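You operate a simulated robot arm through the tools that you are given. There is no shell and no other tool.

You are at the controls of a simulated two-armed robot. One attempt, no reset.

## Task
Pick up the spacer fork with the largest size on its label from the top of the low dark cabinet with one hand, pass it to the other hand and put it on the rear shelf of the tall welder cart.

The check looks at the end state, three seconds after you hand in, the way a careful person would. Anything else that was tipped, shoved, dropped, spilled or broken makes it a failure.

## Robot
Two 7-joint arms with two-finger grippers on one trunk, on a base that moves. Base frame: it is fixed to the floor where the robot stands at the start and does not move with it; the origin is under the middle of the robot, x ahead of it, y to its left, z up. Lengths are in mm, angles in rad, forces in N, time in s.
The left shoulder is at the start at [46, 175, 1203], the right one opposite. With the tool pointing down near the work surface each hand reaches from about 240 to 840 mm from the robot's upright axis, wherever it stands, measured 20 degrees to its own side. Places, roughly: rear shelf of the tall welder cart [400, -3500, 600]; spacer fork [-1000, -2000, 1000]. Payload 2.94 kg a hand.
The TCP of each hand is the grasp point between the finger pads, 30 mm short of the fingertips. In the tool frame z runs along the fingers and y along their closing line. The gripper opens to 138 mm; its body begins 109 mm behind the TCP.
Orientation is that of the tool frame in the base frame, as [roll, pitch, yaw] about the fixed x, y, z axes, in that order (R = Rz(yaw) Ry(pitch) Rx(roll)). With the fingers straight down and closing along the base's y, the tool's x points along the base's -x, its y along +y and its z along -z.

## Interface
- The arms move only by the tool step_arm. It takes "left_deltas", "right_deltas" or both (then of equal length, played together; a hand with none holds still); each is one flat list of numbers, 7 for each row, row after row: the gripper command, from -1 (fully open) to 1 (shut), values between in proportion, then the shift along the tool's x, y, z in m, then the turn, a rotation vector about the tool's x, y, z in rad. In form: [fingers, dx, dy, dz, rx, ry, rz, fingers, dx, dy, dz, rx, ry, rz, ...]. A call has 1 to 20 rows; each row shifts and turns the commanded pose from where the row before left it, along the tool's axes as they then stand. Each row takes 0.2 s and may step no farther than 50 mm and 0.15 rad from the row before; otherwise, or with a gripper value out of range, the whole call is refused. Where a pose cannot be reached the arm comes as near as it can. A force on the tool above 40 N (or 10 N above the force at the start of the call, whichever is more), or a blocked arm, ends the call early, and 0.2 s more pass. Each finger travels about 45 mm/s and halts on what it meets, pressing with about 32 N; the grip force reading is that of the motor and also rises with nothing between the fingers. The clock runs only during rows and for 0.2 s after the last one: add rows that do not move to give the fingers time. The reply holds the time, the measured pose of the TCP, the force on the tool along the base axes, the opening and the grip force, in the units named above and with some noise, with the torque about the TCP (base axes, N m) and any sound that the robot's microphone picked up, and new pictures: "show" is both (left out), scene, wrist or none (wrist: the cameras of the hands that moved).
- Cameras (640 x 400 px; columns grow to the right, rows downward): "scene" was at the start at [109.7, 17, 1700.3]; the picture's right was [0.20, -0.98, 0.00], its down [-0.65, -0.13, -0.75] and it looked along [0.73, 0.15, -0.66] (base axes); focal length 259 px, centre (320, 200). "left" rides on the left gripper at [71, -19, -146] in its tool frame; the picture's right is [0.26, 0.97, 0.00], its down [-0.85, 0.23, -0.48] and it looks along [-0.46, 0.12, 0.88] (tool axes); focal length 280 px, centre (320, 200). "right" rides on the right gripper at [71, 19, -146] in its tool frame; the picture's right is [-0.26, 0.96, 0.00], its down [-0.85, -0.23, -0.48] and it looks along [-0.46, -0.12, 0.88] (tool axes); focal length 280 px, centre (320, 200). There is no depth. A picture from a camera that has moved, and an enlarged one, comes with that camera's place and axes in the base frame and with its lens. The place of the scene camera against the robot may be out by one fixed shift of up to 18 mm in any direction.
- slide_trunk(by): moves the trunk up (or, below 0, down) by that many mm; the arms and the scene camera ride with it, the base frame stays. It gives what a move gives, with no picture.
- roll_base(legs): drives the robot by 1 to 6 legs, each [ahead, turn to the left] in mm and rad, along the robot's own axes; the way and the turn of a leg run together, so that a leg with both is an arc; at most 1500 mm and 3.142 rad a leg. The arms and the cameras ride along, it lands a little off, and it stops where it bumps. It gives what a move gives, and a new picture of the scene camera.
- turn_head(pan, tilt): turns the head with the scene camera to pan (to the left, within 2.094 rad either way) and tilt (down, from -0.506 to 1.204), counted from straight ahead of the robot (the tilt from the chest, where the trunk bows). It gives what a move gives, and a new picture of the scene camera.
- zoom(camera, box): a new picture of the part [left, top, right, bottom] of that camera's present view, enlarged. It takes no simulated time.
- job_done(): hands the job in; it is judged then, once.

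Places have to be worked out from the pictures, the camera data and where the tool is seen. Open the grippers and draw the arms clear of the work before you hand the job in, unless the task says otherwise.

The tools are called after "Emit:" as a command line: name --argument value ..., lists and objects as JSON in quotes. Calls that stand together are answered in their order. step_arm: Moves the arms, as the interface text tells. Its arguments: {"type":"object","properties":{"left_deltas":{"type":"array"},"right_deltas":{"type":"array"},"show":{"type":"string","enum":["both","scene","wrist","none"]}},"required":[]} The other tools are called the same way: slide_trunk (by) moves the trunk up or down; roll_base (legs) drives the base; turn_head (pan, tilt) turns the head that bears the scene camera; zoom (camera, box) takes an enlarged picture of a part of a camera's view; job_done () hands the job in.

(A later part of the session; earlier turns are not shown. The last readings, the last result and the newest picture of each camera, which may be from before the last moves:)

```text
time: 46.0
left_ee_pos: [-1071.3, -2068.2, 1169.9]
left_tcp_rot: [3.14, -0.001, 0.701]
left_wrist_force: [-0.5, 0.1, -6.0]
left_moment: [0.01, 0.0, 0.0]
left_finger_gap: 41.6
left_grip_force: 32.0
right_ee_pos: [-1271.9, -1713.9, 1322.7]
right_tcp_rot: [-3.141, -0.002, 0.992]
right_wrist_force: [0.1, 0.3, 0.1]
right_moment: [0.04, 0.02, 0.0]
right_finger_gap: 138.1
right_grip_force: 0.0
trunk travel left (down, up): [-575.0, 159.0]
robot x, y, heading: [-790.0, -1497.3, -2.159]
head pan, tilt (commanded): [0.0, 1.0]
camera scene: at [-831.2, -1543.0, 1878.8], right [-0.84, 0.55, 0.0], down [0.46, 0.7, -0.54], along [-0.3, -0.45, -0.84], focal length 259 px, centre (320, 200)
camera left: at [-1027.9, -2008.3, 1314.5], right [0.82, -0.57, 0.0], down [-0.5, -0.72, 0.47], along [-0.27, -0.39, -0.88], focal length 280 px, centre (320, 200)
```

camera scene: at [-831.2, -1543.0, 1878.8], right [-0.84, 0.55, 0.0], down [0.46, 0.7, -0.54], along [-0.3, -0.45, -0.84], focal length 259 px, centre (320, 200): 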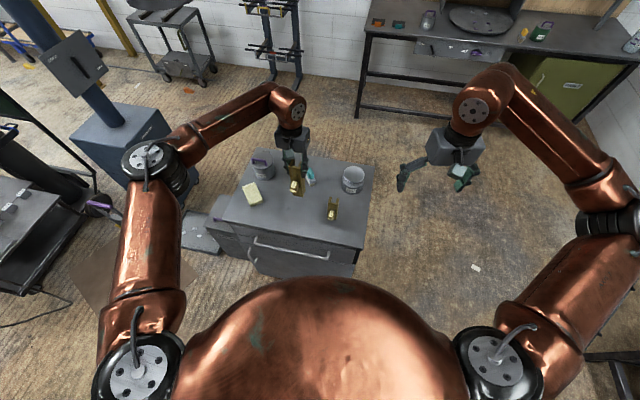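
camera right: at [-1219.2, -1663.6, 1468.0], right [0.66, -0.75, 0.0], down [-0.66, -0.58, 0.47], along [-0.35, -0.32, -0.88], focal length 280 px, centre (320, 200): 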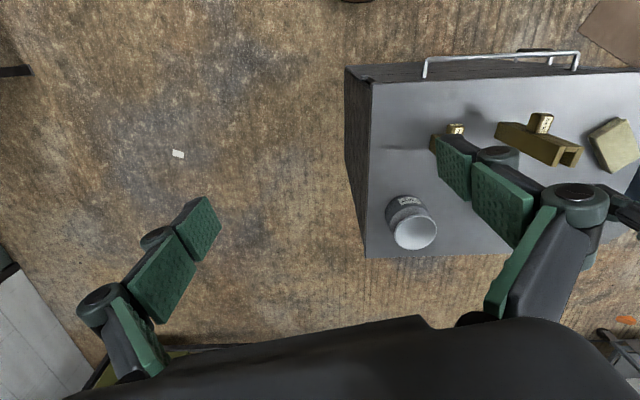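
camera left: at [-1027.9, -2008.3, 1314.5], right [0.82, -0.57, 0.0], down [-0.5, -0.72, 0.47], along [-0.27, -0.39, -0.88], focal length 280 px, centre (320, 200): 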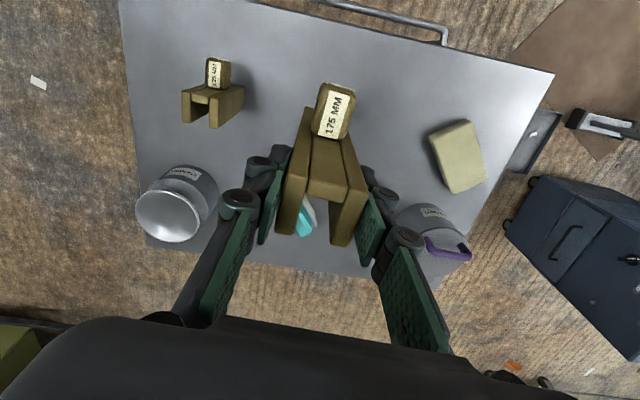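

The fork is lifted, weighing about 6 N. For the handover I'll keep it hanging from the left hand with its tab turned to the robot's right, and bring the right hand in sideways pointing left; I retract and yaw the left hand and yaw the right hand now.

Emit:
step_arm --left_deltas '[1, 0.03446, -0.01576, -0.02, 0, 0, 0, 1, 0.03446, -0.01576, -0.02, 0, 0, 0, 1, 0.03446, -0.01576, -0.02, 0, 0, 0, 1, 0.03446, -0.01576, -0.02, 0, 0, 0, 1, 0, 0, 0, 0, 0, -0.1426, 1, 0, 0, 0, 0, 0, -0.1426, 1, 0, 0, 0, 0, 0, -0.1426, 1, 0, 0, 0, 0, 0, -0.1426, 1, 0, 0, 0, 0, 0, -0.1426, 1, 0, 0, 0, 0, 0, -0.1426, 1, 0, 0, 0, 0, 0, -0.1426, 1, 0, 0, 0, 0, 0, -0.1426, 1, 0, 0, 0, 0, 0, -0.1426, 1, 0, 0, 0, 0, 0, -0.1426, 1, 0, 0, 0, 0, 0, -0.1426, 1, 0, 0, 0, 0, 0, -0.1426, 1, 0, 0, 0, 0, 0, -0.1426]' --right_deltas '[-1, 0, 0, 0, 0, 0, 0, -1, 0, 0, 0, 0, 0, 0, -1, 0, 0, 0, 0, 0, 0, -1, 0, 0, 0, 0, 0, 0, -1, 0, 0, 0, 0, 0, 0, -1, 0, 0, 0, 0, 0, 0, -1, 0, 0, 0, 0, 0, 0.1435, -1, 0, 0, 0, 0, 0, 0.1435, -1, 0, 0, 0, 0, 0, 0.1435, -1, 0, 0, 0, 0, 0, 0.1435, -1, 0, 0, 0, 0, 0, 0.1435, -1, 0, 0, 0, 0, 0, 0.1435, -1, 0, 0, 0, 0, 0, 0.1435, -1, 0, 0, 0, 0, 0, 0.1435, -1, 0, 0, 0, 0, 0, 0.1435, -1, 0, 0, 0, 0, 0, 0.1435, -1, 0, 0, 0, 0, 0, 0.1435]' --show "both"

```text
time: 49.6
left_ee_pos: [-1004.8, -1931.9, 1249.4]
left_tcp_rot: [3.14, -0.001, 2.558]
left_wrist_force: [0.3, 0.0, -6.2]
left_moment: [-0.03, -0.03, 0.0]
left_finger_gap: 41.5
left_grip_force: 32.5
right_ee_pos: [-1273.3, -1712.9, 1320.0]
right_tcp_rot: [-3.139, 0.0, -0.588]
right_wrist_force: [0.0, 0.1, 0.1]
right_moment: [0.0, -0.01, 0.03]
right_finger_gap: 138.1
right_grip_force: 0.1
trunk travel left (down, up): [-575.0, 159.0]
robot x, y, heading: [-794.1, -1495.0, -2.155]
head pan, tilt (commanded): [0.0, 1.0]
camera scene: at [-831.0, -1541.9, 1878.9], right [-0.84, 0.55, 0.0], down [0.46, 0.7, -0.54], along [-0.3, -0.45, -0.84], focal length 259 px, centre (320, 200)
camera right: at [-1224.8, -1769.4, 1466.0], right [-0.75, -0.66, 0.0], down [-0.58, 0.66, 0.48], along [-0.31, 0.36, -0.88], focal length 280 px, centre (320, 200)
camera left: at [-1072.5, -1908.7, 1394.5], right [0.31, 0.95, 0.0], down [0.84, -0.28, 0.48], along [0.45, -0.15, -0.88], focal length 280 px, centre (320, 200)
```

scene: 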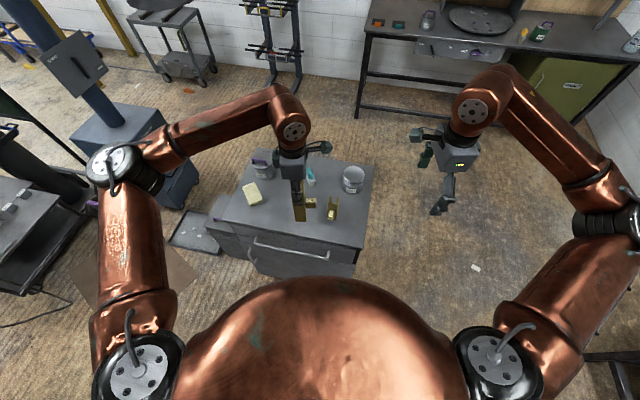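
right: 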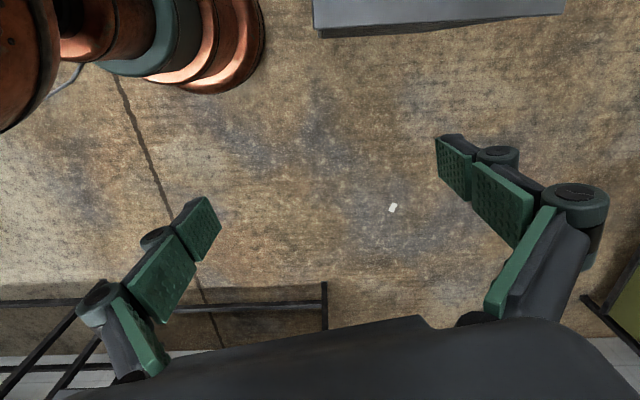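
left: 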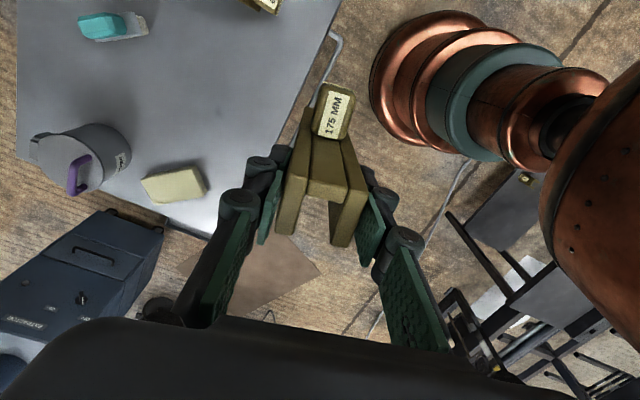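

Both yaws were reached and the fork's tab now faces the robot's right. Next I roll the right hand about its tool y so its fingers point to the left, in place.

Emit:
step_arm --right_deltas '[-1, 0, 0, 0, 0, 0.1428, 0, -1, 0, 0, 0, 0, 0.1428, 0, -1, 0, 0, 0, 0, 0.1428, 0, -1, 0, 0, 0, 0, 0.1428, 0, -1, 0, 0, 0, 0, 0.1428, 0, -1, 0, 0, 0, 0, 0.1428, 0, -1, 0, 0, 0, 0, 0.1428, 0, -1, 0, 0, 0, 0, 0.1428, 0, -1, 0, 0, 0, 0, 0.1428, 0, -1, 0, 0, 0, 0, 0.1428, 0, -1, 0, 0, 0, 0, 0.1428, 0, -1, 0, 0, 0, 0, 0, 0]' --show "both"

```text
time: 52.2
left_ee_pos: [-1003.8, -1931.4, 1250.5]
left_tcp_rot: [-3.141, 0.0, 2.555]
left_wrist_force: [0.3, 0.7, -5.2]
left_moment: [-0.03, -0.01, 0.0]
left_finger_gap: 41.7
left_grip_force: 32.1
right_ee_pos: [-1273.2, -1712.4, 1321.4]
right_tcp_rot: [-0.15, -1.57, 2.706]
right_wrist_force: [-0.1, -0.7, -0.4]
right_moment: [-0.01, -0.01, 0.03]
right_finger_gap: 137.9
right_grip_force: 0.1
trunk travel left (down, up): [-575.0, 159.0]
robot x, y, heading: [-793.0, -1494.6, -2.148]
head pan, tilt (commanded): [0.0, 1.0]
camera scene: at [-831.0, -1541.6, 1878.9], right [-0.84, 0.55, 0.0], down [0.46, 0.7, -0.54], along [-0.3, -0.45, -0.84], focal length 259 px, centre (320, 200)
camera right: at [-1405.9, -1648.1, 1391.6], right [-0.53, -0.8, -0.26], down [-0.27, 0.45, -0.85], along [0.8, -0.38, -0.46], focal length 280 px, centre (320, 200)
```

scene: 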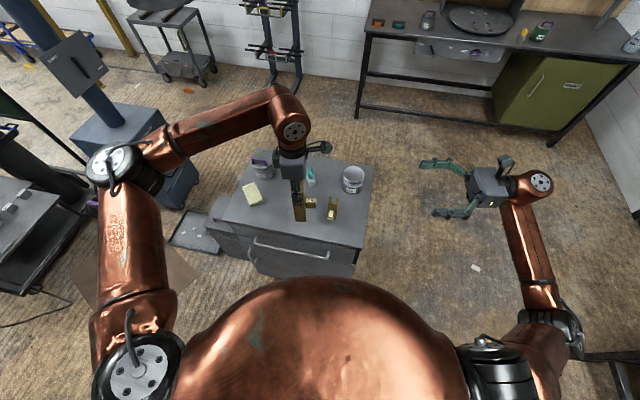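
right: 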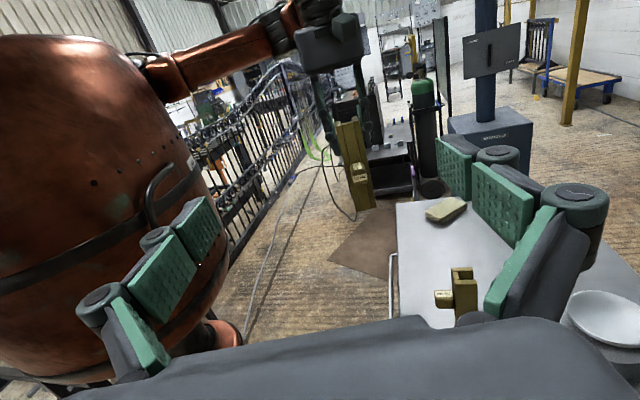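

The right hand points left with its camera on top and sees the fork hanging with the tab toward it. I bring the right hand down to z≈1176 and most of the way toward the fork, then measure alignment.

Emit:
step_arm --right_deltas '[-1, -0.0242, 0.0056, 0.0333, 0, 0, 0, -1, -0.0242, 0.0056, 0.0333, 0, 0, 0, -1, -0.0242, 0.0056, 0.0333, 0, 0, 0, -1, -0.0242, 0.0056, 0.0333, 0, 0, 0, -1, -0.0242, 0.0056, 0.0333, 0, 0, 0, -1, -0.0242, 0.0056, 0.0333, 0, 0, 0, -1, 0, 0, 0, 0, 0, 0]' --show "both"

Emit:
zoom --camera "right" --box '[240, 60, 432, 180]'

```text
time: 53.8
left_ee_pos: [-1003.1, -1930.8, 1249.7]
left_tcp_rot: [-3.141, 0.0, 2.554]
left_wrist_force: [-0.2, 1.2, -5.2]
left_moment: [-0.03, -0.04, -0.02]
left_finger_gap: 41.6
left_grip_force: 32.1
right_ee_pos: [-1127.2, -1852.1, 1177.1]
right_tcp_rot: [-0.746, -1.571, -2.981]
right_wrist_force: [-0.2, 0.7, 0.4]
right_moment: [0.01, 0.01, 0.0]
right_finger_gap: 137.8
right_grip_force: 0.1
trunk travel left (down, up): [-575.0, 159.0]
robot x, y, heading: [-791.7, -1493.7, -2.152]
head pan, tilt (commanded): [0.0, 1.0]
camera scene: at [-831.3, -1541.3, 1878.9], right [-0.84, 0.55, 0.0], down [0.46, 0.7, -0.54], along [-0.3, -0.45, -0.84], focal length 259 px, centre (320, 200)
camera right: at [-1259.6, -1786.9, 1246.9], right [-0.53, -0.8, -0.26], down [-0.27, 0.46, -0.85], along [0.8, -0.38, -0.46], focal length 280 px, centre (320, 200)
```

scene: 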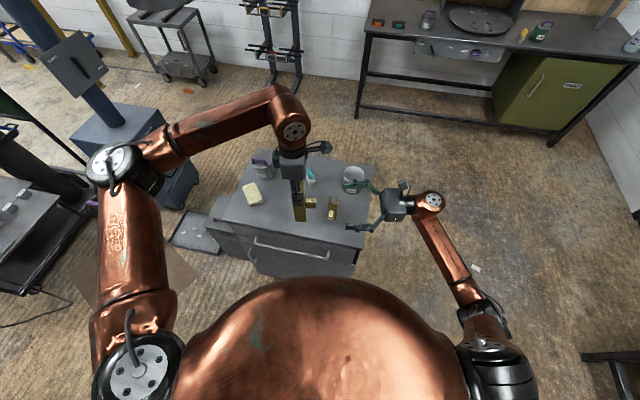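
right: 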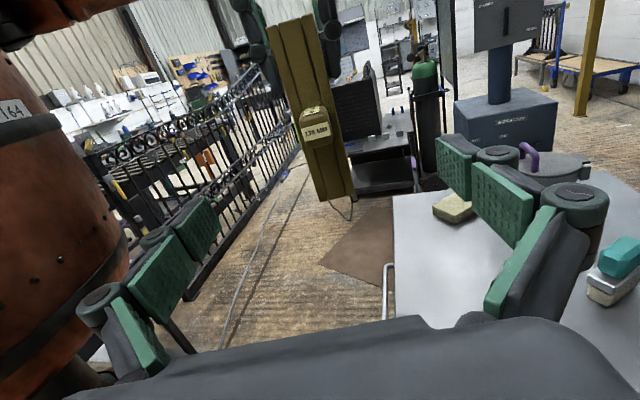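

```text
3.33 times, centred on (336, 120) of right
camera zoom: at [-1259.6, -1786.9, 1246.9], right [-0.53, -0.8, -0.26], down [-0.27, 0.46, -0.85], along [0.8, -0.38, -0.46], focal length 935 px, centre (267, 467)
```

zoom: 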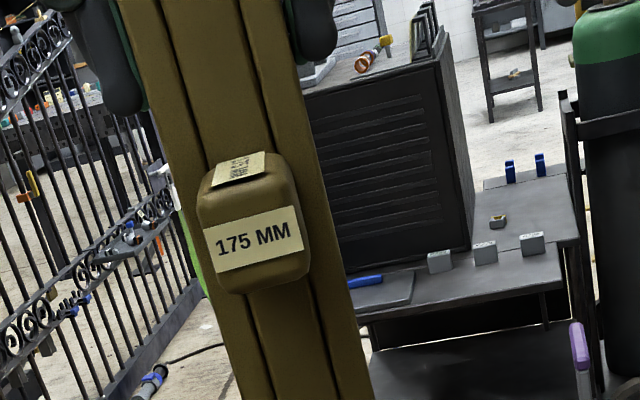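

Fork centre is 2.4 mm off in the right tool's y and 147 mm ahead; the right TCP height matches the tab centre, near the balance point. I move in 130 mm so the fingertips stop about 3 mm short of the fork's far face.

Emit:
step_arm --right_deltas '[-1, 0, -0.0024, 0.03, 0, 0, 0, -1, 0, 0, 0.03, 0, 0, 0, -1, 0, 0, 0.03, 0, 0, 0, -1, 0, 0, 0.03, 0, 0, 0, -1, 0, 0, 0.01, 0, 0, 0, -1, 0, 0, 0, 0, 0, 0]' --show "both"

Emit:
zoom --camera "scene" --box '[240, 110, 400, 250]'

Emit:
zoom --camera "left" --box '[200, 40, 440, 280]'

```text
time: 55.2
left_ee_pos: [-1003.4, -1933.4, 1250.7]
left_tcp_rot: [3.141, -0.002, 2.556]
left_wrist_force: [0.3, -0.5, -5.3]
left_moment: [-0.03, -0.02, 0.02]
left_finger_gap: 41.5
left_grip_force: 32.3
right_ee_pos: [-1016.1, -1919.8, 1176.5]
right_tcp_rot: [-1.791, -1.569, -1.937]
right_wrist_force: [0.8, -0.1, 0.2]
right_moment: [0.0, 0.0, 0.01]
right_finger_gap: 137.9
right_grip_force: 0.0
trunk travel left (down, up): [-575.0, 159.0]
robot x, y, heading: [-792.5, -1497.7, -2.151]
head pan, tilt (commanded): [0.0, 1.0]
camera scene: at [-830.7, -1542.2, 1878.9], right [-0.84, 0.55, 0.0], down [0.46, 0.7, -0.54], along [-0.3, -0.45, -0.84], focal length 259 px, centre (320, 200)
camera right: at [-1148.8, -1856.2, 1246.8], right [-0.53, -0.8, -0.26], down [-0.27, 0.46, -0.85], along [0.8, -0.38, -0.46], focal length 280 px, centre (320, 200)
```

scene: 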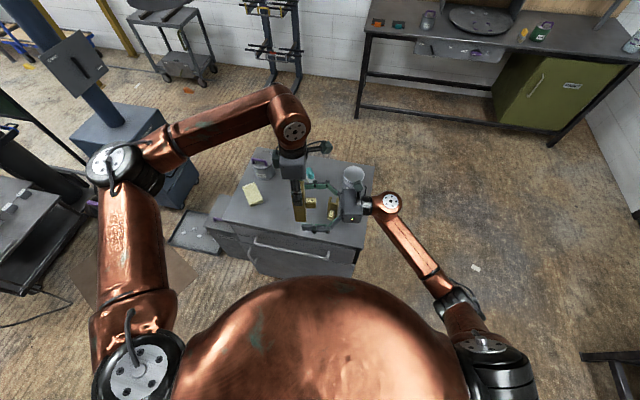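
right: 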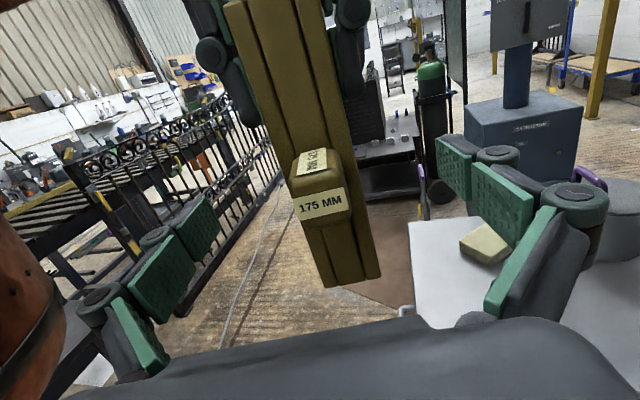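

```text
2.86 times, centred on (320, 180) of scene
camera zoom: at [-830.7, -1542.2, 1878.9], right [-0.84, 0.55, 0.0], down [0.46, 0.7, -0.54], along [-0.3, -0.45, -0.84], focal length 741 px, centre (320, 257)
```

zoom: 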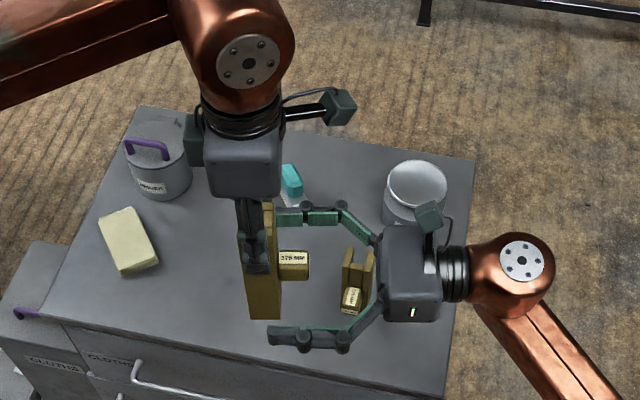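

```text
1.67 times, centred on (320, 160) of left
camera zoom: at [-1072.3, -1908.7, 1394.5], right [0.32, 0.95, 0.0], down [0.83, -0.28, 0.48], along [0.45, -0.15, -0.88], focal length 467 px, centre (320, 267)
```

zoom: 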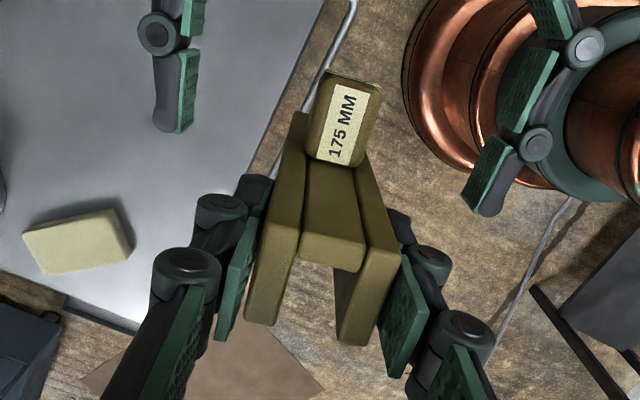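

The fingers straddle the fork, but I want a better check of the depth before closing, so I zoom in the right camera's view.

Emit:
zoom --camera "right" --box '[200, 0, 440, 300]'

Emit:
zoom --camera "scene" --box '[284, 165, 364, 240]'

```text
1.33 times, centred on (320, 150) of right
camera zoom: at [-1148.8, -1856.2, 1246.8], right [-0.53, -0.8, -0.26], down [-0.27, 0.46, -0.85], along [0.8, -0.38, -0.46], focal length 374 px, centre (320, 267)
```

zoom: 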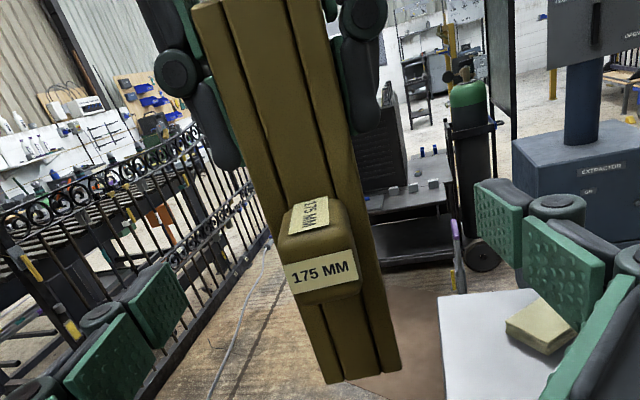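

```text
5.33 times, centred on (324, 202) of scene
camera zoom: at [-830.7, -1542.2, 1878.9], right [-0.84, 0.55, 0.0], down [0.46, 0.7, -0.54], along [-0.3, -0.45, -0.84], focal length 1383 px, centre (299, 187)
```

zoom: 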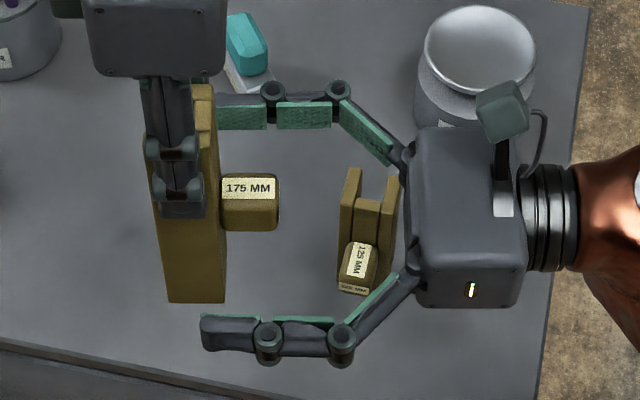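

The fork's bottom corners project exactly where the hand poses predict, so the depth is right (fingertips advance as the fingers close); the fork is about 4 mm off in right-tool y. I correct that and close the right gripper around the fork.

Emit:
step_arm --right_deltas '[-1, 0, 0.004, 0.002, 0, 0, 0, -1, 0, 0, 0, 0, 0, 0]' --show "wrist"

Emit:
zoom --camera "right" --box '[200, 0, 440, 300]'

```text
time: 55.8
left_ee_pos: [-1003.7, -1932.6, 1248.5]
left_tcp_rot: [3.141, 0.0, 2.555]
left_wrist_force: [0.2, 0.2, -5.7]
left_moment: [-0.03, -0.04, 0.02]
left_finger_gap: 41.7
left_grip_force: 32.0
right_ee_pos: [-1016.8, -1924.6, 1176.3]
right_tcp_rot: [-1.009, -1.57, -2.719]
right_wrist_force: [-0.2, -0.4, 0.1]
right_moment: [-0.02, 0.0, -0.02]
right_finger_gap: 137.7
right_grip_force: 0.1
trunk travel left (down, up): [-575.0, 159.0]
robot x, y, heading: [-790.7, -1496.0, -2.148]
head pan, tilt (commanded): [0.0, 1.0]
camera right: at [-1149.3, -1860.9, 1246.4], right [-0.53, -0.8, -0.26], down [-0.27, 0.46, -0.85], along [0.8, -0.38, -0.46], focal length 280 px, centre (320, 200)
```

right: 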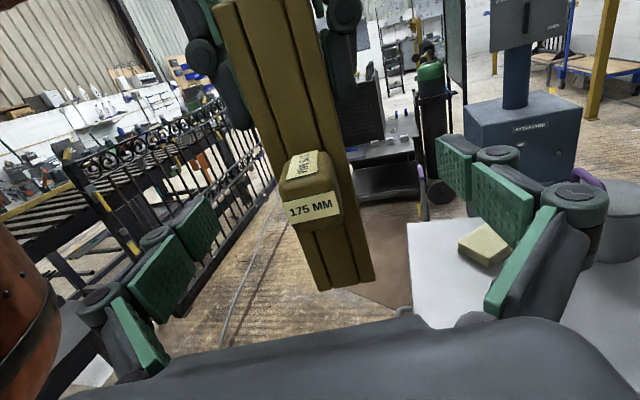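

```text
1.33 times, centred on (320, 150) of right
camera zoom: at [-1149.3, -1860.9, 1246.4], right [-0.53, -0.8, -0.26], down [-0.27, 0.46, -0.85], along [0.8, -0.38, -0.46], focal length 374 px, centre (320, 267)
```

zoom: 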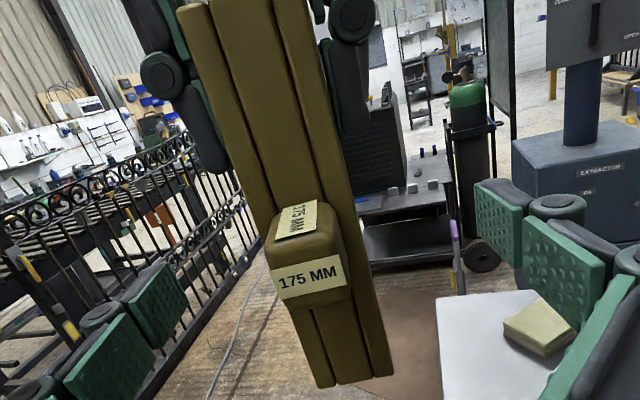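

Now the fork is centred within half a millimetre between the right fingers. I close the right gripper on it while the left keeps holding.

Emit:
step_arm --left_deltas '[1, 0, 0, 0, 0, 0, 0, 1, 0, 0, 0, 0, 0, 0, 1, 0, 0, 0, 0, 0, 0, 1, 0, 0, 0, 0, 0, 0, 1, 0, 0, 0, 0, 0, 0, 1, 0, 0, 0, 0, 0, 0, 1, 0, 0, 0, 0, 0, 0, 1, 0, 0, 0, 0, 0, 0, 1, 0, 0, 0, 0, 0, 0]' --right_deltas '[0, 0, 0, 0, 0, 0, 0, 0.3, 0, 0, 0, 0, 0, 0, 1, 0, 0, 0, 0, 0, 0, 1, 0, 0, 0, 0, 0, 0, 1, 0, 0, 0, 0, 0, 0, 1, 0, 0, 0, 0, 0, 0, 1, 0, 0, 0, 0, 0, 0, 1, 0, 0, 0, 0, 0, 0, 1, 0, 0, 0, 0, 0, 0]' --show "both"

Emit:
zoom --camera "scene" --box '[284, 165, 364, 240]'

```text
time: 57.8
left_ee_pos: [-1003.5, -1932.2, 1249.8]
left_tcp_rot: [-3.141, 0.0, 2.557]
left_wrist_force: [-2.2, -5.5, -6.7]
left_moment: [-0.33, 0.0, -0.07]
left_finger_gap: 41.8
left_grip_force: 31.9
right_ee_pos: [-1016.1, -1924.9, 1176.4]
right_tcp_rot: [1.888, -1.571, 0.668]
right_wrist_force: [2.4, 5.6, 0.2]
right_moment: [-0.16, 0.17, 0.16]
right_finger_gap: 41.3
right_grip_force: 32.1
trunk travel left (down, up): [-575.0, 159.0]
robot x, y, heading: [-792.6, -1494.9, -2.15]
head pan, tilt (commanded): [0.0, 1.0]
camera scene: at [-830.8, -1542.1, 1878.9], right [-0.84, 0.55, 0.0], down [0.46, 0.7, -0.54], along [-0.3, -0.45, -0.84], focal length 259 px, centre (320, 200)
camera right: at [-1149.1, -1860.8, 1246.3], right [-0.53, -0.8, -0.26], down [-0.27, 0.46, -0.85], along [0.8, -0.38, -0.46], focal length 280 px, centre (320, 200)
camera left: at [-1072.4, -1909.0, 1394.6], right [0.31, 0.95, 0.0], down [0.83, -0.28, 0.48], along [0.45, -0.15, -0.88], focal length 280 px, centre (320, 200)
```

scene: 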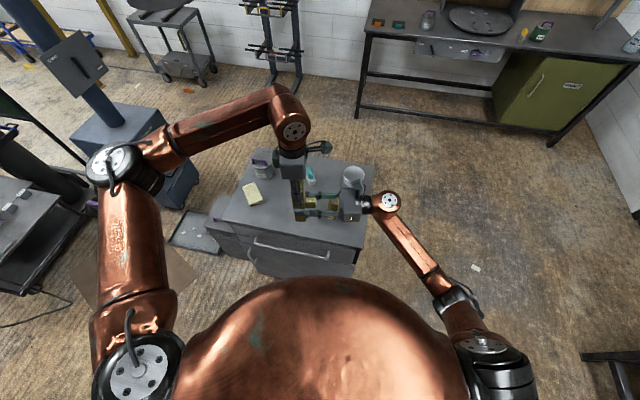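
right: 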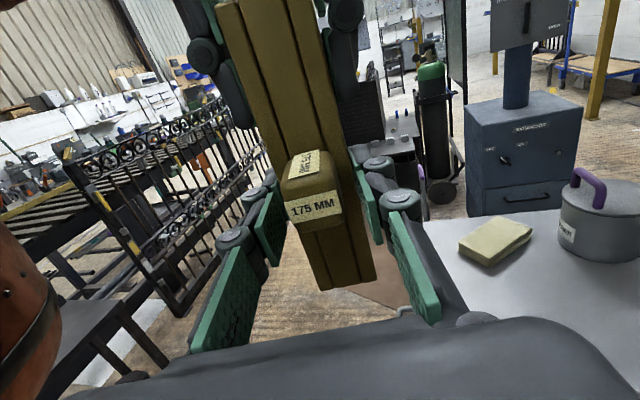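
left: 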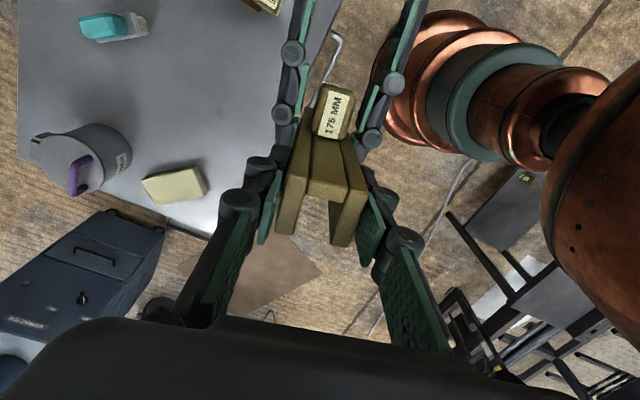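

```text
5.33 times, centred on (324, 202) of scene
camera zoom: at [-830.8, -1542.1, 1878.9], right [-0.84, 0.55, 0.0], down [0.46, 0.7, -0.54], along [-0.3, -0.45, -0.84], focal length 1383 px, centre (299, 187)
```

zoom: 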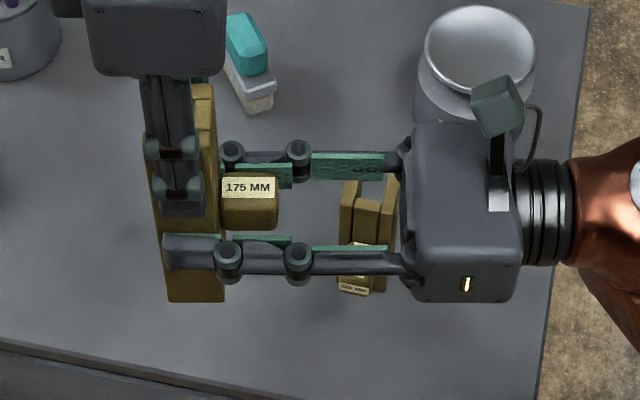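

The right gripper holds at 41.3 mm with 32 N and its fingertips end just short of the fork's far face. I open the left hand now, holding both still.

Emit:
step_arm --left_deltas '[0.2, 0, 0, 0, 0, 0, 0, 0, 0, 0, 0, 0, 0, 0, -0.5, 0, 0, 0, 0, 0, 0, -1, 0, 0, 0, 0, 0, 0, -1, 0, 0, 0, 0, 0, 0, -1, 0, 0, 0, 0, 0, 0, -1, 0, 0, 0, 0, 0, 0]' --right_deltas '[1, 0, 0, 0, 0, 0, 0, 1, 0, 0, 0, 0, 0, 0, 1, 0, 0, 0, 0, 0, 0, 1, 0, 0, 0, 0, 0, 0, 1, 0, 0, 0, 0, 0, 0, 1, 0, 0, 0, 0, 0, 0, 1, 0, 0, 0, 0, 0, 0]' --show "both"

```text
time: 59.4
left_ee_pos: [-1001.9, -1932.8, 1249.6]
left_tcp_rot: [-3.141, 0.0, 2.554]
left_wrist_force: [0.0, -0.4, 0.5]
left_moment: [0.0, 0.02, 0.0]
left_finger_gap: 138.1
left_grip_force: 0.0
right_ee_pos: [-1016.1, -1924.2, 1177.1]
right_tcp_rot: [-1.505, -1.57, -2.224]
right_wrist_force: [0.6, 0.2, 0.9]
right_moment: [0.02, 0.05, -0.01]
right_finger_gap: 41.5
right_grip_force: 32.3
trunk travel left (down, up): [-575.0, 159.0]
robot x, y, heading: [-787.8, -1497.0, -2.149]
head pan, tilt (commanded): [0.0, 1.0]
camera scene: at [-830.8, -1542.1, 1878.9], right [-0.84, 0.55, 0.0], down [0.46, 0.7, -0.54], along [-0.3, -0.45, -0.84], focal length 259 px, centre (320, 200)
camera right: at [-1149.4, -1860.9, 1246.2], right [-0.53, -0.8, -0.26], down [-0.27, 0.46, -0.85], along [0.8, -0.38, -0.46], focal length 280 px, centre (320, 200)
camera left: at [-1072.3, -1908.7, 1394.6], right [0.32, 0.95, 0.0], down [0.83, -0.28, 0.48], along [0.45, -0.15, -0.88], focal length 280 px, centre (320, 200)
```

scene: 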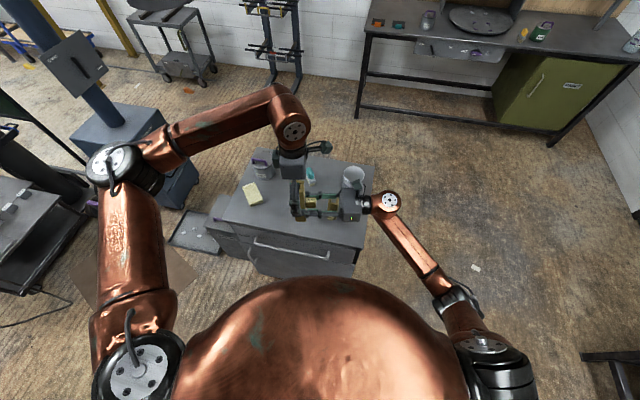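
right: 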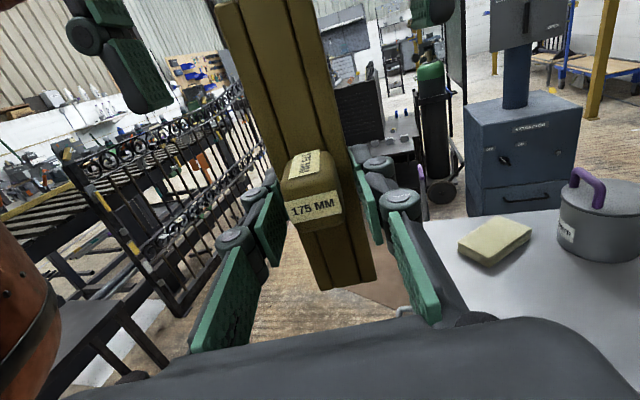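
left: 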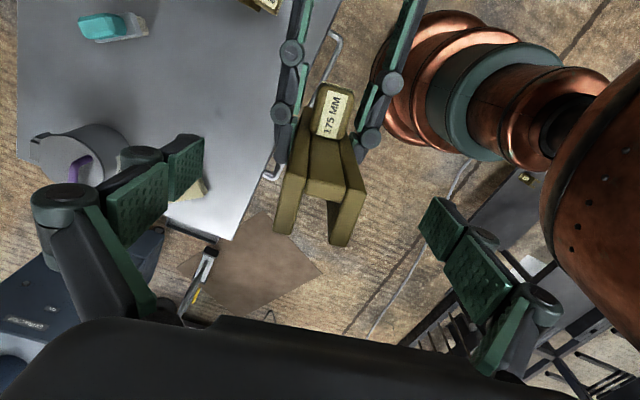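

The left fingers are fully open and the fork stays put in the right hand. I raise the left hand clear of the fork and read the right wrist force again.

Emit:
step_arm --left_deltas '[-1, 0, 0, -0.02, 0, 0, 0, -1, 0, 0, -0.03, 0, 0, 0, -1, 0, 0, -0.03, 0, 0, 0, -1, 0, 0, -0.03, 0, 0, 0, -1, 0, 0, -0.03, 0, 0, 0]' --show "both"

```text
time: 60.6
left_ee_pos: [-1002.3, -1932.1, 1389.2]
left_tcp_rot: [3.141, 0.002, 2.554]
left_wrist_force: [0.4, 0.5, -0.3]
left_moment: [-0.01, -0.01, -0.01]
left_finger_gap: 137.8
left_grip_force: 0.0
right_ee_pos: [-1017.4, -1924.4, 1175.9]
right_tcp_rot: [-1.109, -1.57, -2.618]
right_wrist_force: [0.1, -0.7, 0.7]
right_moment: [0.03, 0.06, -0.04]
right_finger_gap: 41.5
right_grip_force: 32.1
trunk travel left (down, up): [-575.0, 159.0]
robot x, y, heading: [-790.3, -1492.8, -2.149]
head pan, tilt (commanded): [0.0, 1.0]
camera scene: at [-830.9, -1541.3, 1878.9], right [-0.84, 0.55, 0.0], down [0.46, 0.7, -0.54], along [-0.3, -0.45, -0.84], focal length 259 px, centre (320, 200)
camera left: at [-1071.6, -1908.8, 1533.8], right [0.32, 0.95, 0.0], down [0.83, -0.28, 0.48], along [0.45, -0.15, -0.88], focal length 280 px, centre (320, 200)
```

scene: 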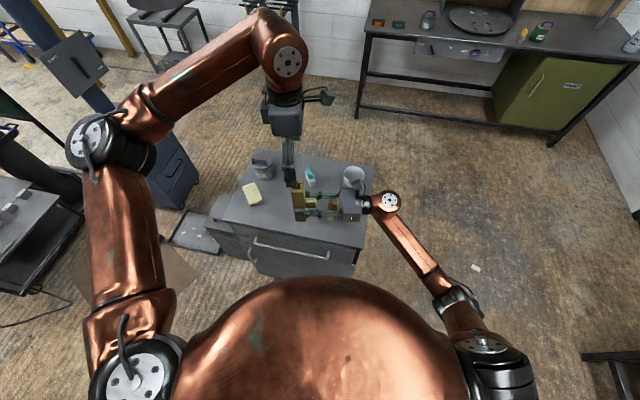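
left: 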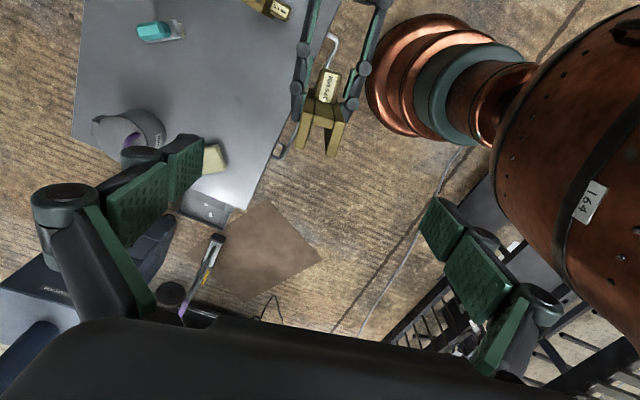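

The right hand alone holds the fork now. I move the left hand 250 mm away to the robot's left and turn it back to its normal yaw, while the right hand rolls back to fingers-down, laying the fork horizontal with the tab up.

Emit:
step_arm --left_deltas '[-1, -0.042, 0, 0, 0, 0, 0, -1, -0.042, 0, 0, 0, 0, 0, -1, -0.042, 0, 0, 0, 0, 0, -1, -0.042, 0, 0, 0, 0, 0, -1, -0.042, 0, 0, 0, 0, 0, -1, -0.042, 0, 0, 0, 0, 0, -1, 0, 0, 0, 0, 0, 0.1428, -1, 0, 0, 0, 0, 0, 0.1428, -1, 0, 0, 0, 0, 0, 0.1428, -1, 0, 0, 0, 0, 0, 0.1428, -1, 0, 0, 0, 0, 0, 0.1428, -1, 0, 0, 0, 0, 0, 0.1428, -1, 0, 0, 0, 0, 0, 0.1428, -1, 0, 0, 0, 0, 0, 0.1428, -1, 0, 0, 0, 0, 0, 0.1428, -1, 0, 0, 0, 0, 0, 0.1428, -1, 0, 0, 0, 0, 0, 0.1428]' --right_deltas '[1, 0, 0, 0, 0, 0, 0, 1, 0, 0, 0, 0, 0, 0, 1, 0, 0, 0, 0, 0, 0, 1, 0, 0, 0, 0, 0, 0, 1, 0, 0, 0, 0, 0, 0, 1, 0, 0, 0, 0, 0, 0, 1, 0, 0, 0, 0, -0.1428, 0, 1, 0, 0, 0, 0, -0.1428, 0, 1, 0, 0, 0, 0, -0.1428, 0, 1, 0, 0, 0, 0, -0.1428, 0, 1, 0, 0, 0, 0, -0.1428, 0, 1, 0, 0, 0, 0, -0.1428, 0, 1, 0, 0, 0, 0, -0.1428, 0, 1, 0, 0, 0, 0, -0.1428, 0, 1, 0, 0, 0, 0, -0.1428, 0, 1, 0, 0, 0, 0, -0.1428, 0, 1, 0, 0, 0, 0, -0.1428, 0]' --show "both"

```text
time: 64.2
left_ee_pos: [-791.5, -2073.2, 1388.9]
left_tcp_rot: [-3.141, -0.002, 0.983]
left_wrist_force: [1.0, -0.6, -0.5]
left_moment: [0.01, 0.04, -0.01]
left_finger_gap: 138.1
left_grip_force: 0.0
right_ee_pos: [-1013.4, -1926.8, 1177.2]
right_tcp_rot: [-3.141, 0.004, -0.587]
right_wrist_force: [0.6, -0.5, -0.6]
right_moment: [0.02, 0.01, 0.0]
right_finger_gap: 41.2
right_grip_force: 32.0
trunk travel left (down, up): [-575.0, 159.0]
robot x, y, heading: [-788.9, -1495.8, -2.153]
head pan, tilt (commanded): [0.0, 1.0]
camera scene: at [-827.9, -1544.2, 1878.9], right [-0.84, 0.55, 0.0], down [0.46, 0.7, -0.54], along [-0.3, -0.45, -0.84], focal length 259 px, centre (320, 200)
camera right: at [-966.2, -1983.1, 1321.7], right [-0.75, -0.66, 0.0], down [-0.58, 0.66, 0.48], along [-0.32, 0.36, -0.88], focal length 280 px, centre (320, 200)
camera left: at [-767.2, -2002.8, 1534.9], right [0.95, -0.32, 0.0], down [-0.28, -0.83, 0.48], along [-0.15, -0.45, -0.88], focal length 280 px, centre (320, 200)
```

scene: 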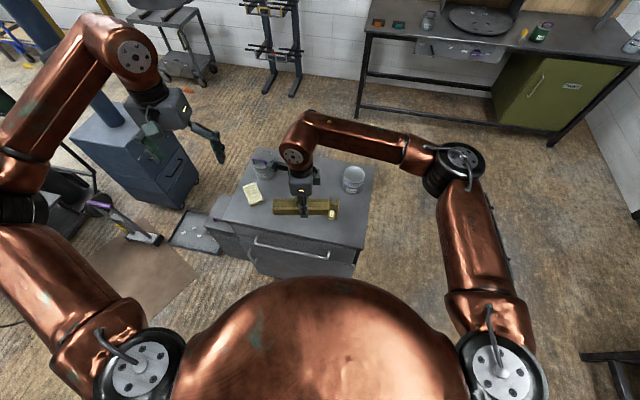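
right: 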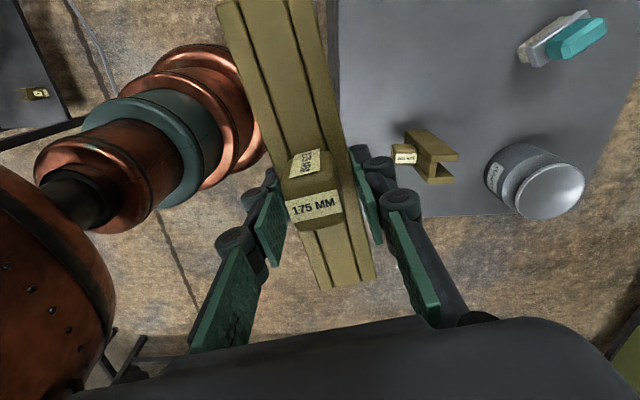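
left: 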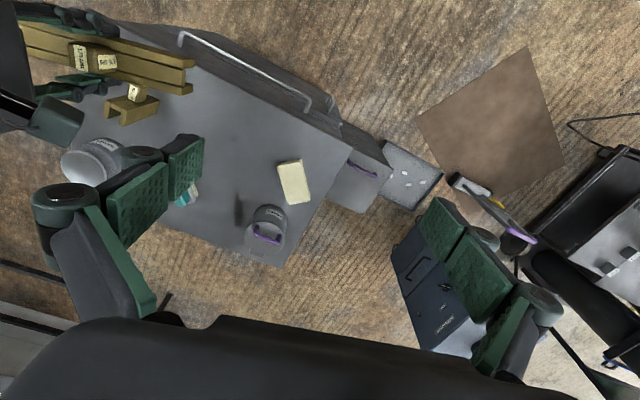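

The fork now lies horizontal in the right hand with the tab up, and the cabinet items are undisturbed. I turn left toward the welder cart and look before driving.

Emit:
roll_base --legs '[[0, 1.26]]'

Emit:
turn_head --pan 0.0 --tilt 0.6

```text
time: 67.7
left_ee_pos: [-241.2, -1663.3, 1390.4]
left_tcp_rot: [3.14, -0.002, 2.263]
left_wrist_force: [-0.8, 0.3, 0.0]
left_moment: [0.04, -0.01, -0.03]
left_finger_gap: 137.9
left_grip_force: 0.0
right_ee_pos: [-445.5, -1834.3, 1176.8]
right_tcp_rot: [-3.141, 0.001, 0.695]
right_wrist_force: [-0.5, -0.5, -0.6]
right_moment: [0.03, -0.01, -0.02]
right_finger_gap: 41.8
right_grip_force: 32.5
trunk travel left (down, up): [-575.0, 159.0]
robot x, y, heading: [-794.0, -1494.6, -0.874]
head pan, tilt (commanded): [0.0, 1.0]
camera scene: at [-764.1, -1537.9, 1878.9], right [-0.77, -0.64, 0.0], down [-0.54, 0.65, -0.54], along [0.35, -0.41, -0.84], focal length 259 px, centre (320, 200)
```

scene: 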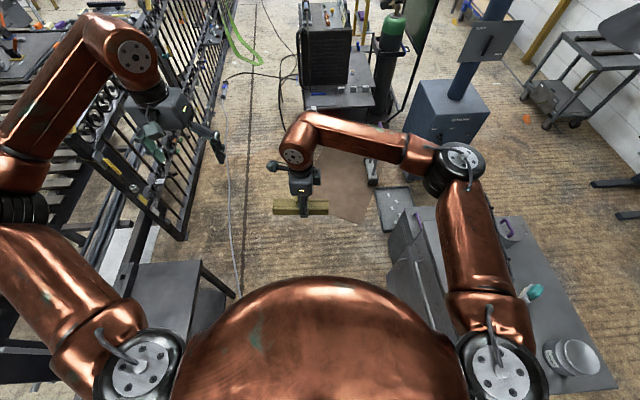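

```text
time: 68.6
left_ee_pos: [-242.1, -1664.0, 1391.1]
left_tcp_rot: [3.141, -0.001, 2.262]
left_wrist_force: [0.0, -0.2, 0.3]
left_moment: [0.01, -0.01, -0.01]
left_finger_gap: 137.7
left_grip_force: 0.0
right_ee_pos: [-445.7, -1835.0, 1175.5]
right_tcp_rot: [-3.141, 0.001, 0.692]
right_wrist_force: [0.8, 0.0, -0.4]
right_moment: [0.0, -0.01, 0.01]
right_finger_gap: 41.5
right_grip_force: 32.3
trunk travel left (down, up): [-575.0, 159.0]
robot x, y, heading: [-791.3, -1496.0, -0.874]
head pan, tilt (commanded): [0.0, 0.6]
camera scene: at [-751.9, -1552.5, 1910.8], right [-0.77, -0.64, 0.0], down [-0.36, 0.43, -0.82], along [0.53, -0.63, -0.57], focal length 259 px, centre (320, 200)
```

scene: 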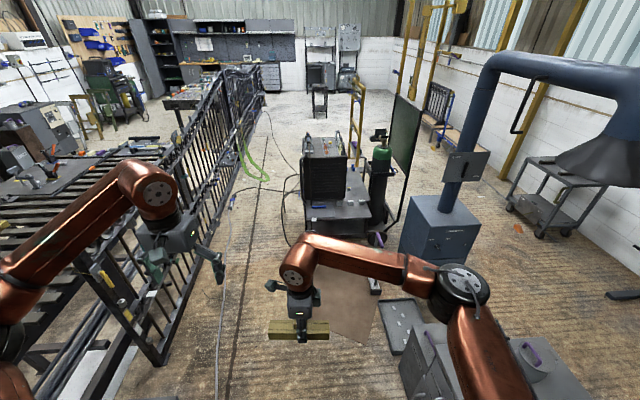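

The way to the cart is open; the gate is well to the left. I zoom in on the cart's rear shelf from here to refine its geometry.

Emit:
zoom --camera "scene" --box '[270, 120, 430, 260]'

Emit:
zoom --camera "scene" --box '[300, 175, 396, 235]'

```text
2.86 times, centred on (350, 190) of scene
camera zoom: at [-751.9, -1552.5, 1910.8], right [-0.77, -0.64, 0.0], down [-0.36, 0.43, -0.82], along [0.53, -0.63, -0.57], focal length 741 px, centre (234, 229)
```

zoom: 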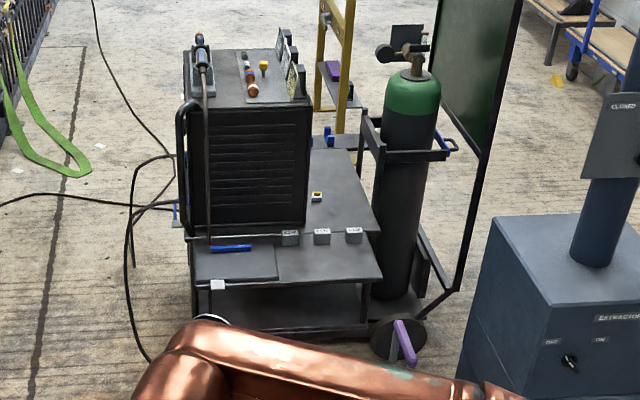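

```text
6.67 times, centred on (348, 205) of scene
camera zoom: at [-751.9, -1552.5, 1910.8], right [-0.77, -0.64, 0.0], down [-0.36, 0.43, -0.82], along [0.53, -0.63, -0.57], focal length 1728 px, centre (133, 167)
```

zoom: 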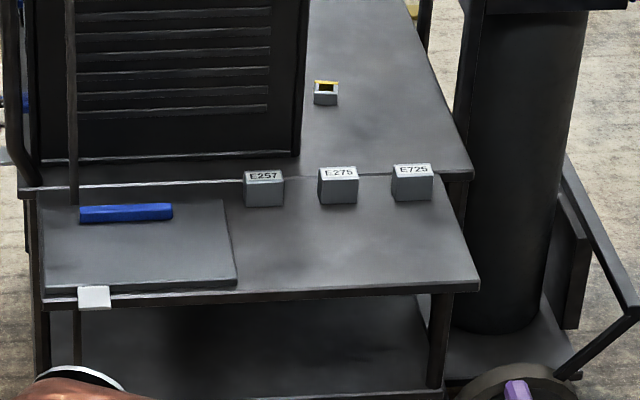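

Two views put the tray at z≈600, near-rear corner at (108, -3270), and the free rear area 224 mm deep behind the welder; the small item stands at its middle. Before driving I tuck the left hand high and back, and turn the right hand to its normal yaw so the fork points forward.

Emit:
step_arm --left_deltas '[-1, 0.036, 0.0172, -0.022, 0, 0, 0, -1, 0.036, 0.0172, -0.022, 0, 0, 0, -1, 0.036, 0.0172, -0.022, 0, 0, 0, -1, 0.036, 0.0172, -0.022, 0, 0, 0, -1, 0.036, 0.0172, -0.022, 0, 0, 0, -1, 0, 0, 0, 0, 0, 0, -1, 0, 0, 0, 0, 0, 0, -1, 0, 0, 0, 0, 0, 0, -1, 0, 0, 0, 0, 0, 0, -1, 0, 0, 0, 0, 0, 0, -1, 0, 0, 0, 0, 0, 0, -1, 0, 0, 0, 0, 0, 0, -1, 0, 0, 0, 0, 0, 0, -1, 0, 0, 0, 0, 0, 0, -1, 0, 0, 0, 0, 0, 0, -1, 0, 0, 0, 0, 0, 0]' --right_deltas '[1, -0.04, 0, 0, 0, 0, 0, 1, -0.04, 0, 0, 0, 0, 0, 1, -0.04, 0, 0, 0, 0, 0, 1, -0.04, 0, 0, 0, 0, 0, 1, -0.04, 0, 0, 0, 0, 0, 1, 0, 0, 0, 0, 0, -0.1428, 1, 0, 0, 0, 0, 0, -0.1428, 1, 0, 0, 0, 0, 0, -0.1428, 1, 0, 0, 0, 0, 0, -0.1428, 1, 0, 0, 0, 0, 0, -0.1428, 1, 0, 0, 0, 0, 0, -0.1428, 1, 0, 0, 0, 0, 0, -0.1428, 1, 0, 0, 0, 0, 0, -0.1428, 1, 0, 0, 0, 0, 0, -0.1428, 1, 0, 0, 0, 0, 0, -0.1428, 1, 0, 0, 0, 0, 0, -0.1428]' --show "both"

```text
time: 72.0
left_ee_pos: [-292.7, -1476.1, 1499.5]
left_tcp_rot: [3.141, 0.001, 2.262]
left_wrist_force: [0.9, 0.0, -0.6]
left_moment: [0.01, 0.0, -0.01]
left_finger_gap: 138.2
left_grip_force: 0.0
left hand out of reach, approached as far as the arm can: row 5
right_ee_pos: [-598.8, -1961.8, 1176.6]
right_tcp_rot: [-3.141, -0.002, 2.266]
right_wrist_force: [0.5, 0.1, 0.0]
right_moment: [0.04, 0.02, 0.01]
right_finger_gap: 41.6
right_grip_force: 31.8
trunk travel left (down, up): [-575.0, 159.0]
robot x, y, heading: [-790.8, -1495.6, -0.877]
head pan, tilt (commanded): [0.0, 0.6]
camera scene: at [-752.3, -1553.0, 1910.8], right [-0.77, -0.64, 0.0], down [-0.36, 0.43, -0.82], along [0.53, -0.63, -0.57], focal length 259 px, centre (320, 200)
camera right: at [-629.8, -1895.9, 1321.9], right [0.91, 0.42, 0.0], down [0.37, -0.8, 0.47], along [0.2, -0.43, -0.88], focal length 280 px, centre (320, 200)
camera left: at [-350.9, -1433.6, 1644.4], right [0.58, 0.82, 0.0], down [0.72, -0.51, 0.48], along [0.39, -0.27, -0.88], focal length 280 px, centre (320, 200)
```

scene: 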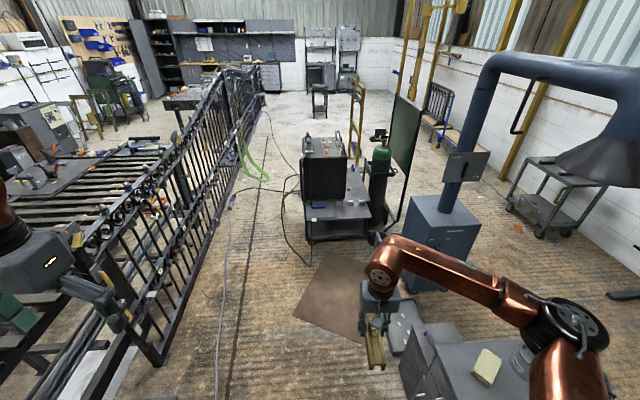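
right: 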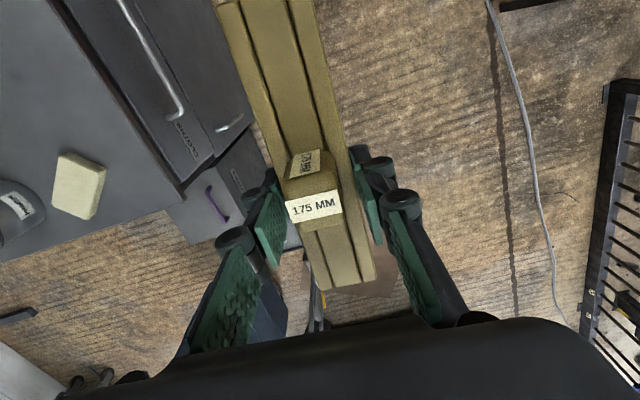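
left: 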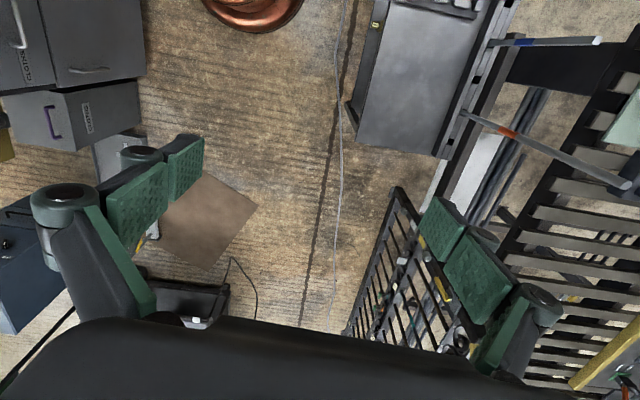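

The base passes close to the bin beside the cabinet on a straight line, so I go via (-250, -1950), midway between the bin and the small table, then turn toward the stance near the cart.

Emit:
roll_base --legs '[[0, 0.18], [706, 0], [0, -0.4]]'

Emit:
zoom --camera "scene" --box '[240, 60, 480, 260]'

```text
time: 77.7
left_ee_pos: [229.0, -2033.7, 1499.1]
left_tcp_rot: [-3.141, 0.0, 2.031]
left_wrist_force: [-0.1, 0.1, -0.4]
left_moment: [0.01, 0.01, 0.01]
left_finger_gap: 137.9
left_grip_force: 0.1
right_ee_pos: [-180.9, -2437.8, 1176.8]
right_tcp_rot: [3.141, -0.002, 2.031]
right_wrist_force: [-0.1, -0.3, -0.5]
right_moment: [0.04, -0.01, -0.02]
right_finger_gap: 41.1
right_grip_force: 31.5
trunk travel left (down, up): [-575.0, 159.0]
robot x, y, heading: [-263.0, -1942.7, -1.101]
head pan, tilt (commanded): [0.0, 0.6]
camera scene: at [-237.6, -2006.1, 1910.8], right [-0.89, -0.45, 0.0], down [-0.25, 0.51, -0.82], along [0.37, -0.74, -0.57], focal length 259 px, centre (320, 200)
```

scene: 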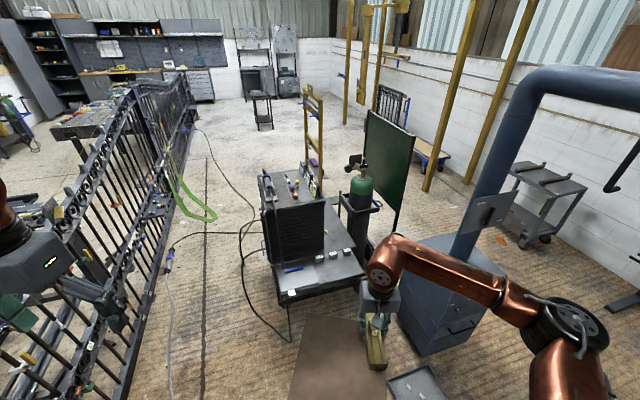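

```text
2.00 times, centred on (360, 160) of scene
camera zoom: at [-237.6, -2006.1, 1910.8], right [-0.89, -0.45, 0.0], down [-0.25, 0.51, -0.82], along [0.37, -0.74, -0.57], focal length 518 px, centre (240, 280)
```

zoom: 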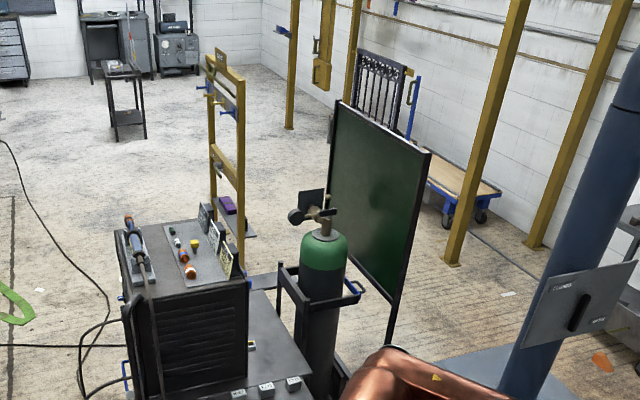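

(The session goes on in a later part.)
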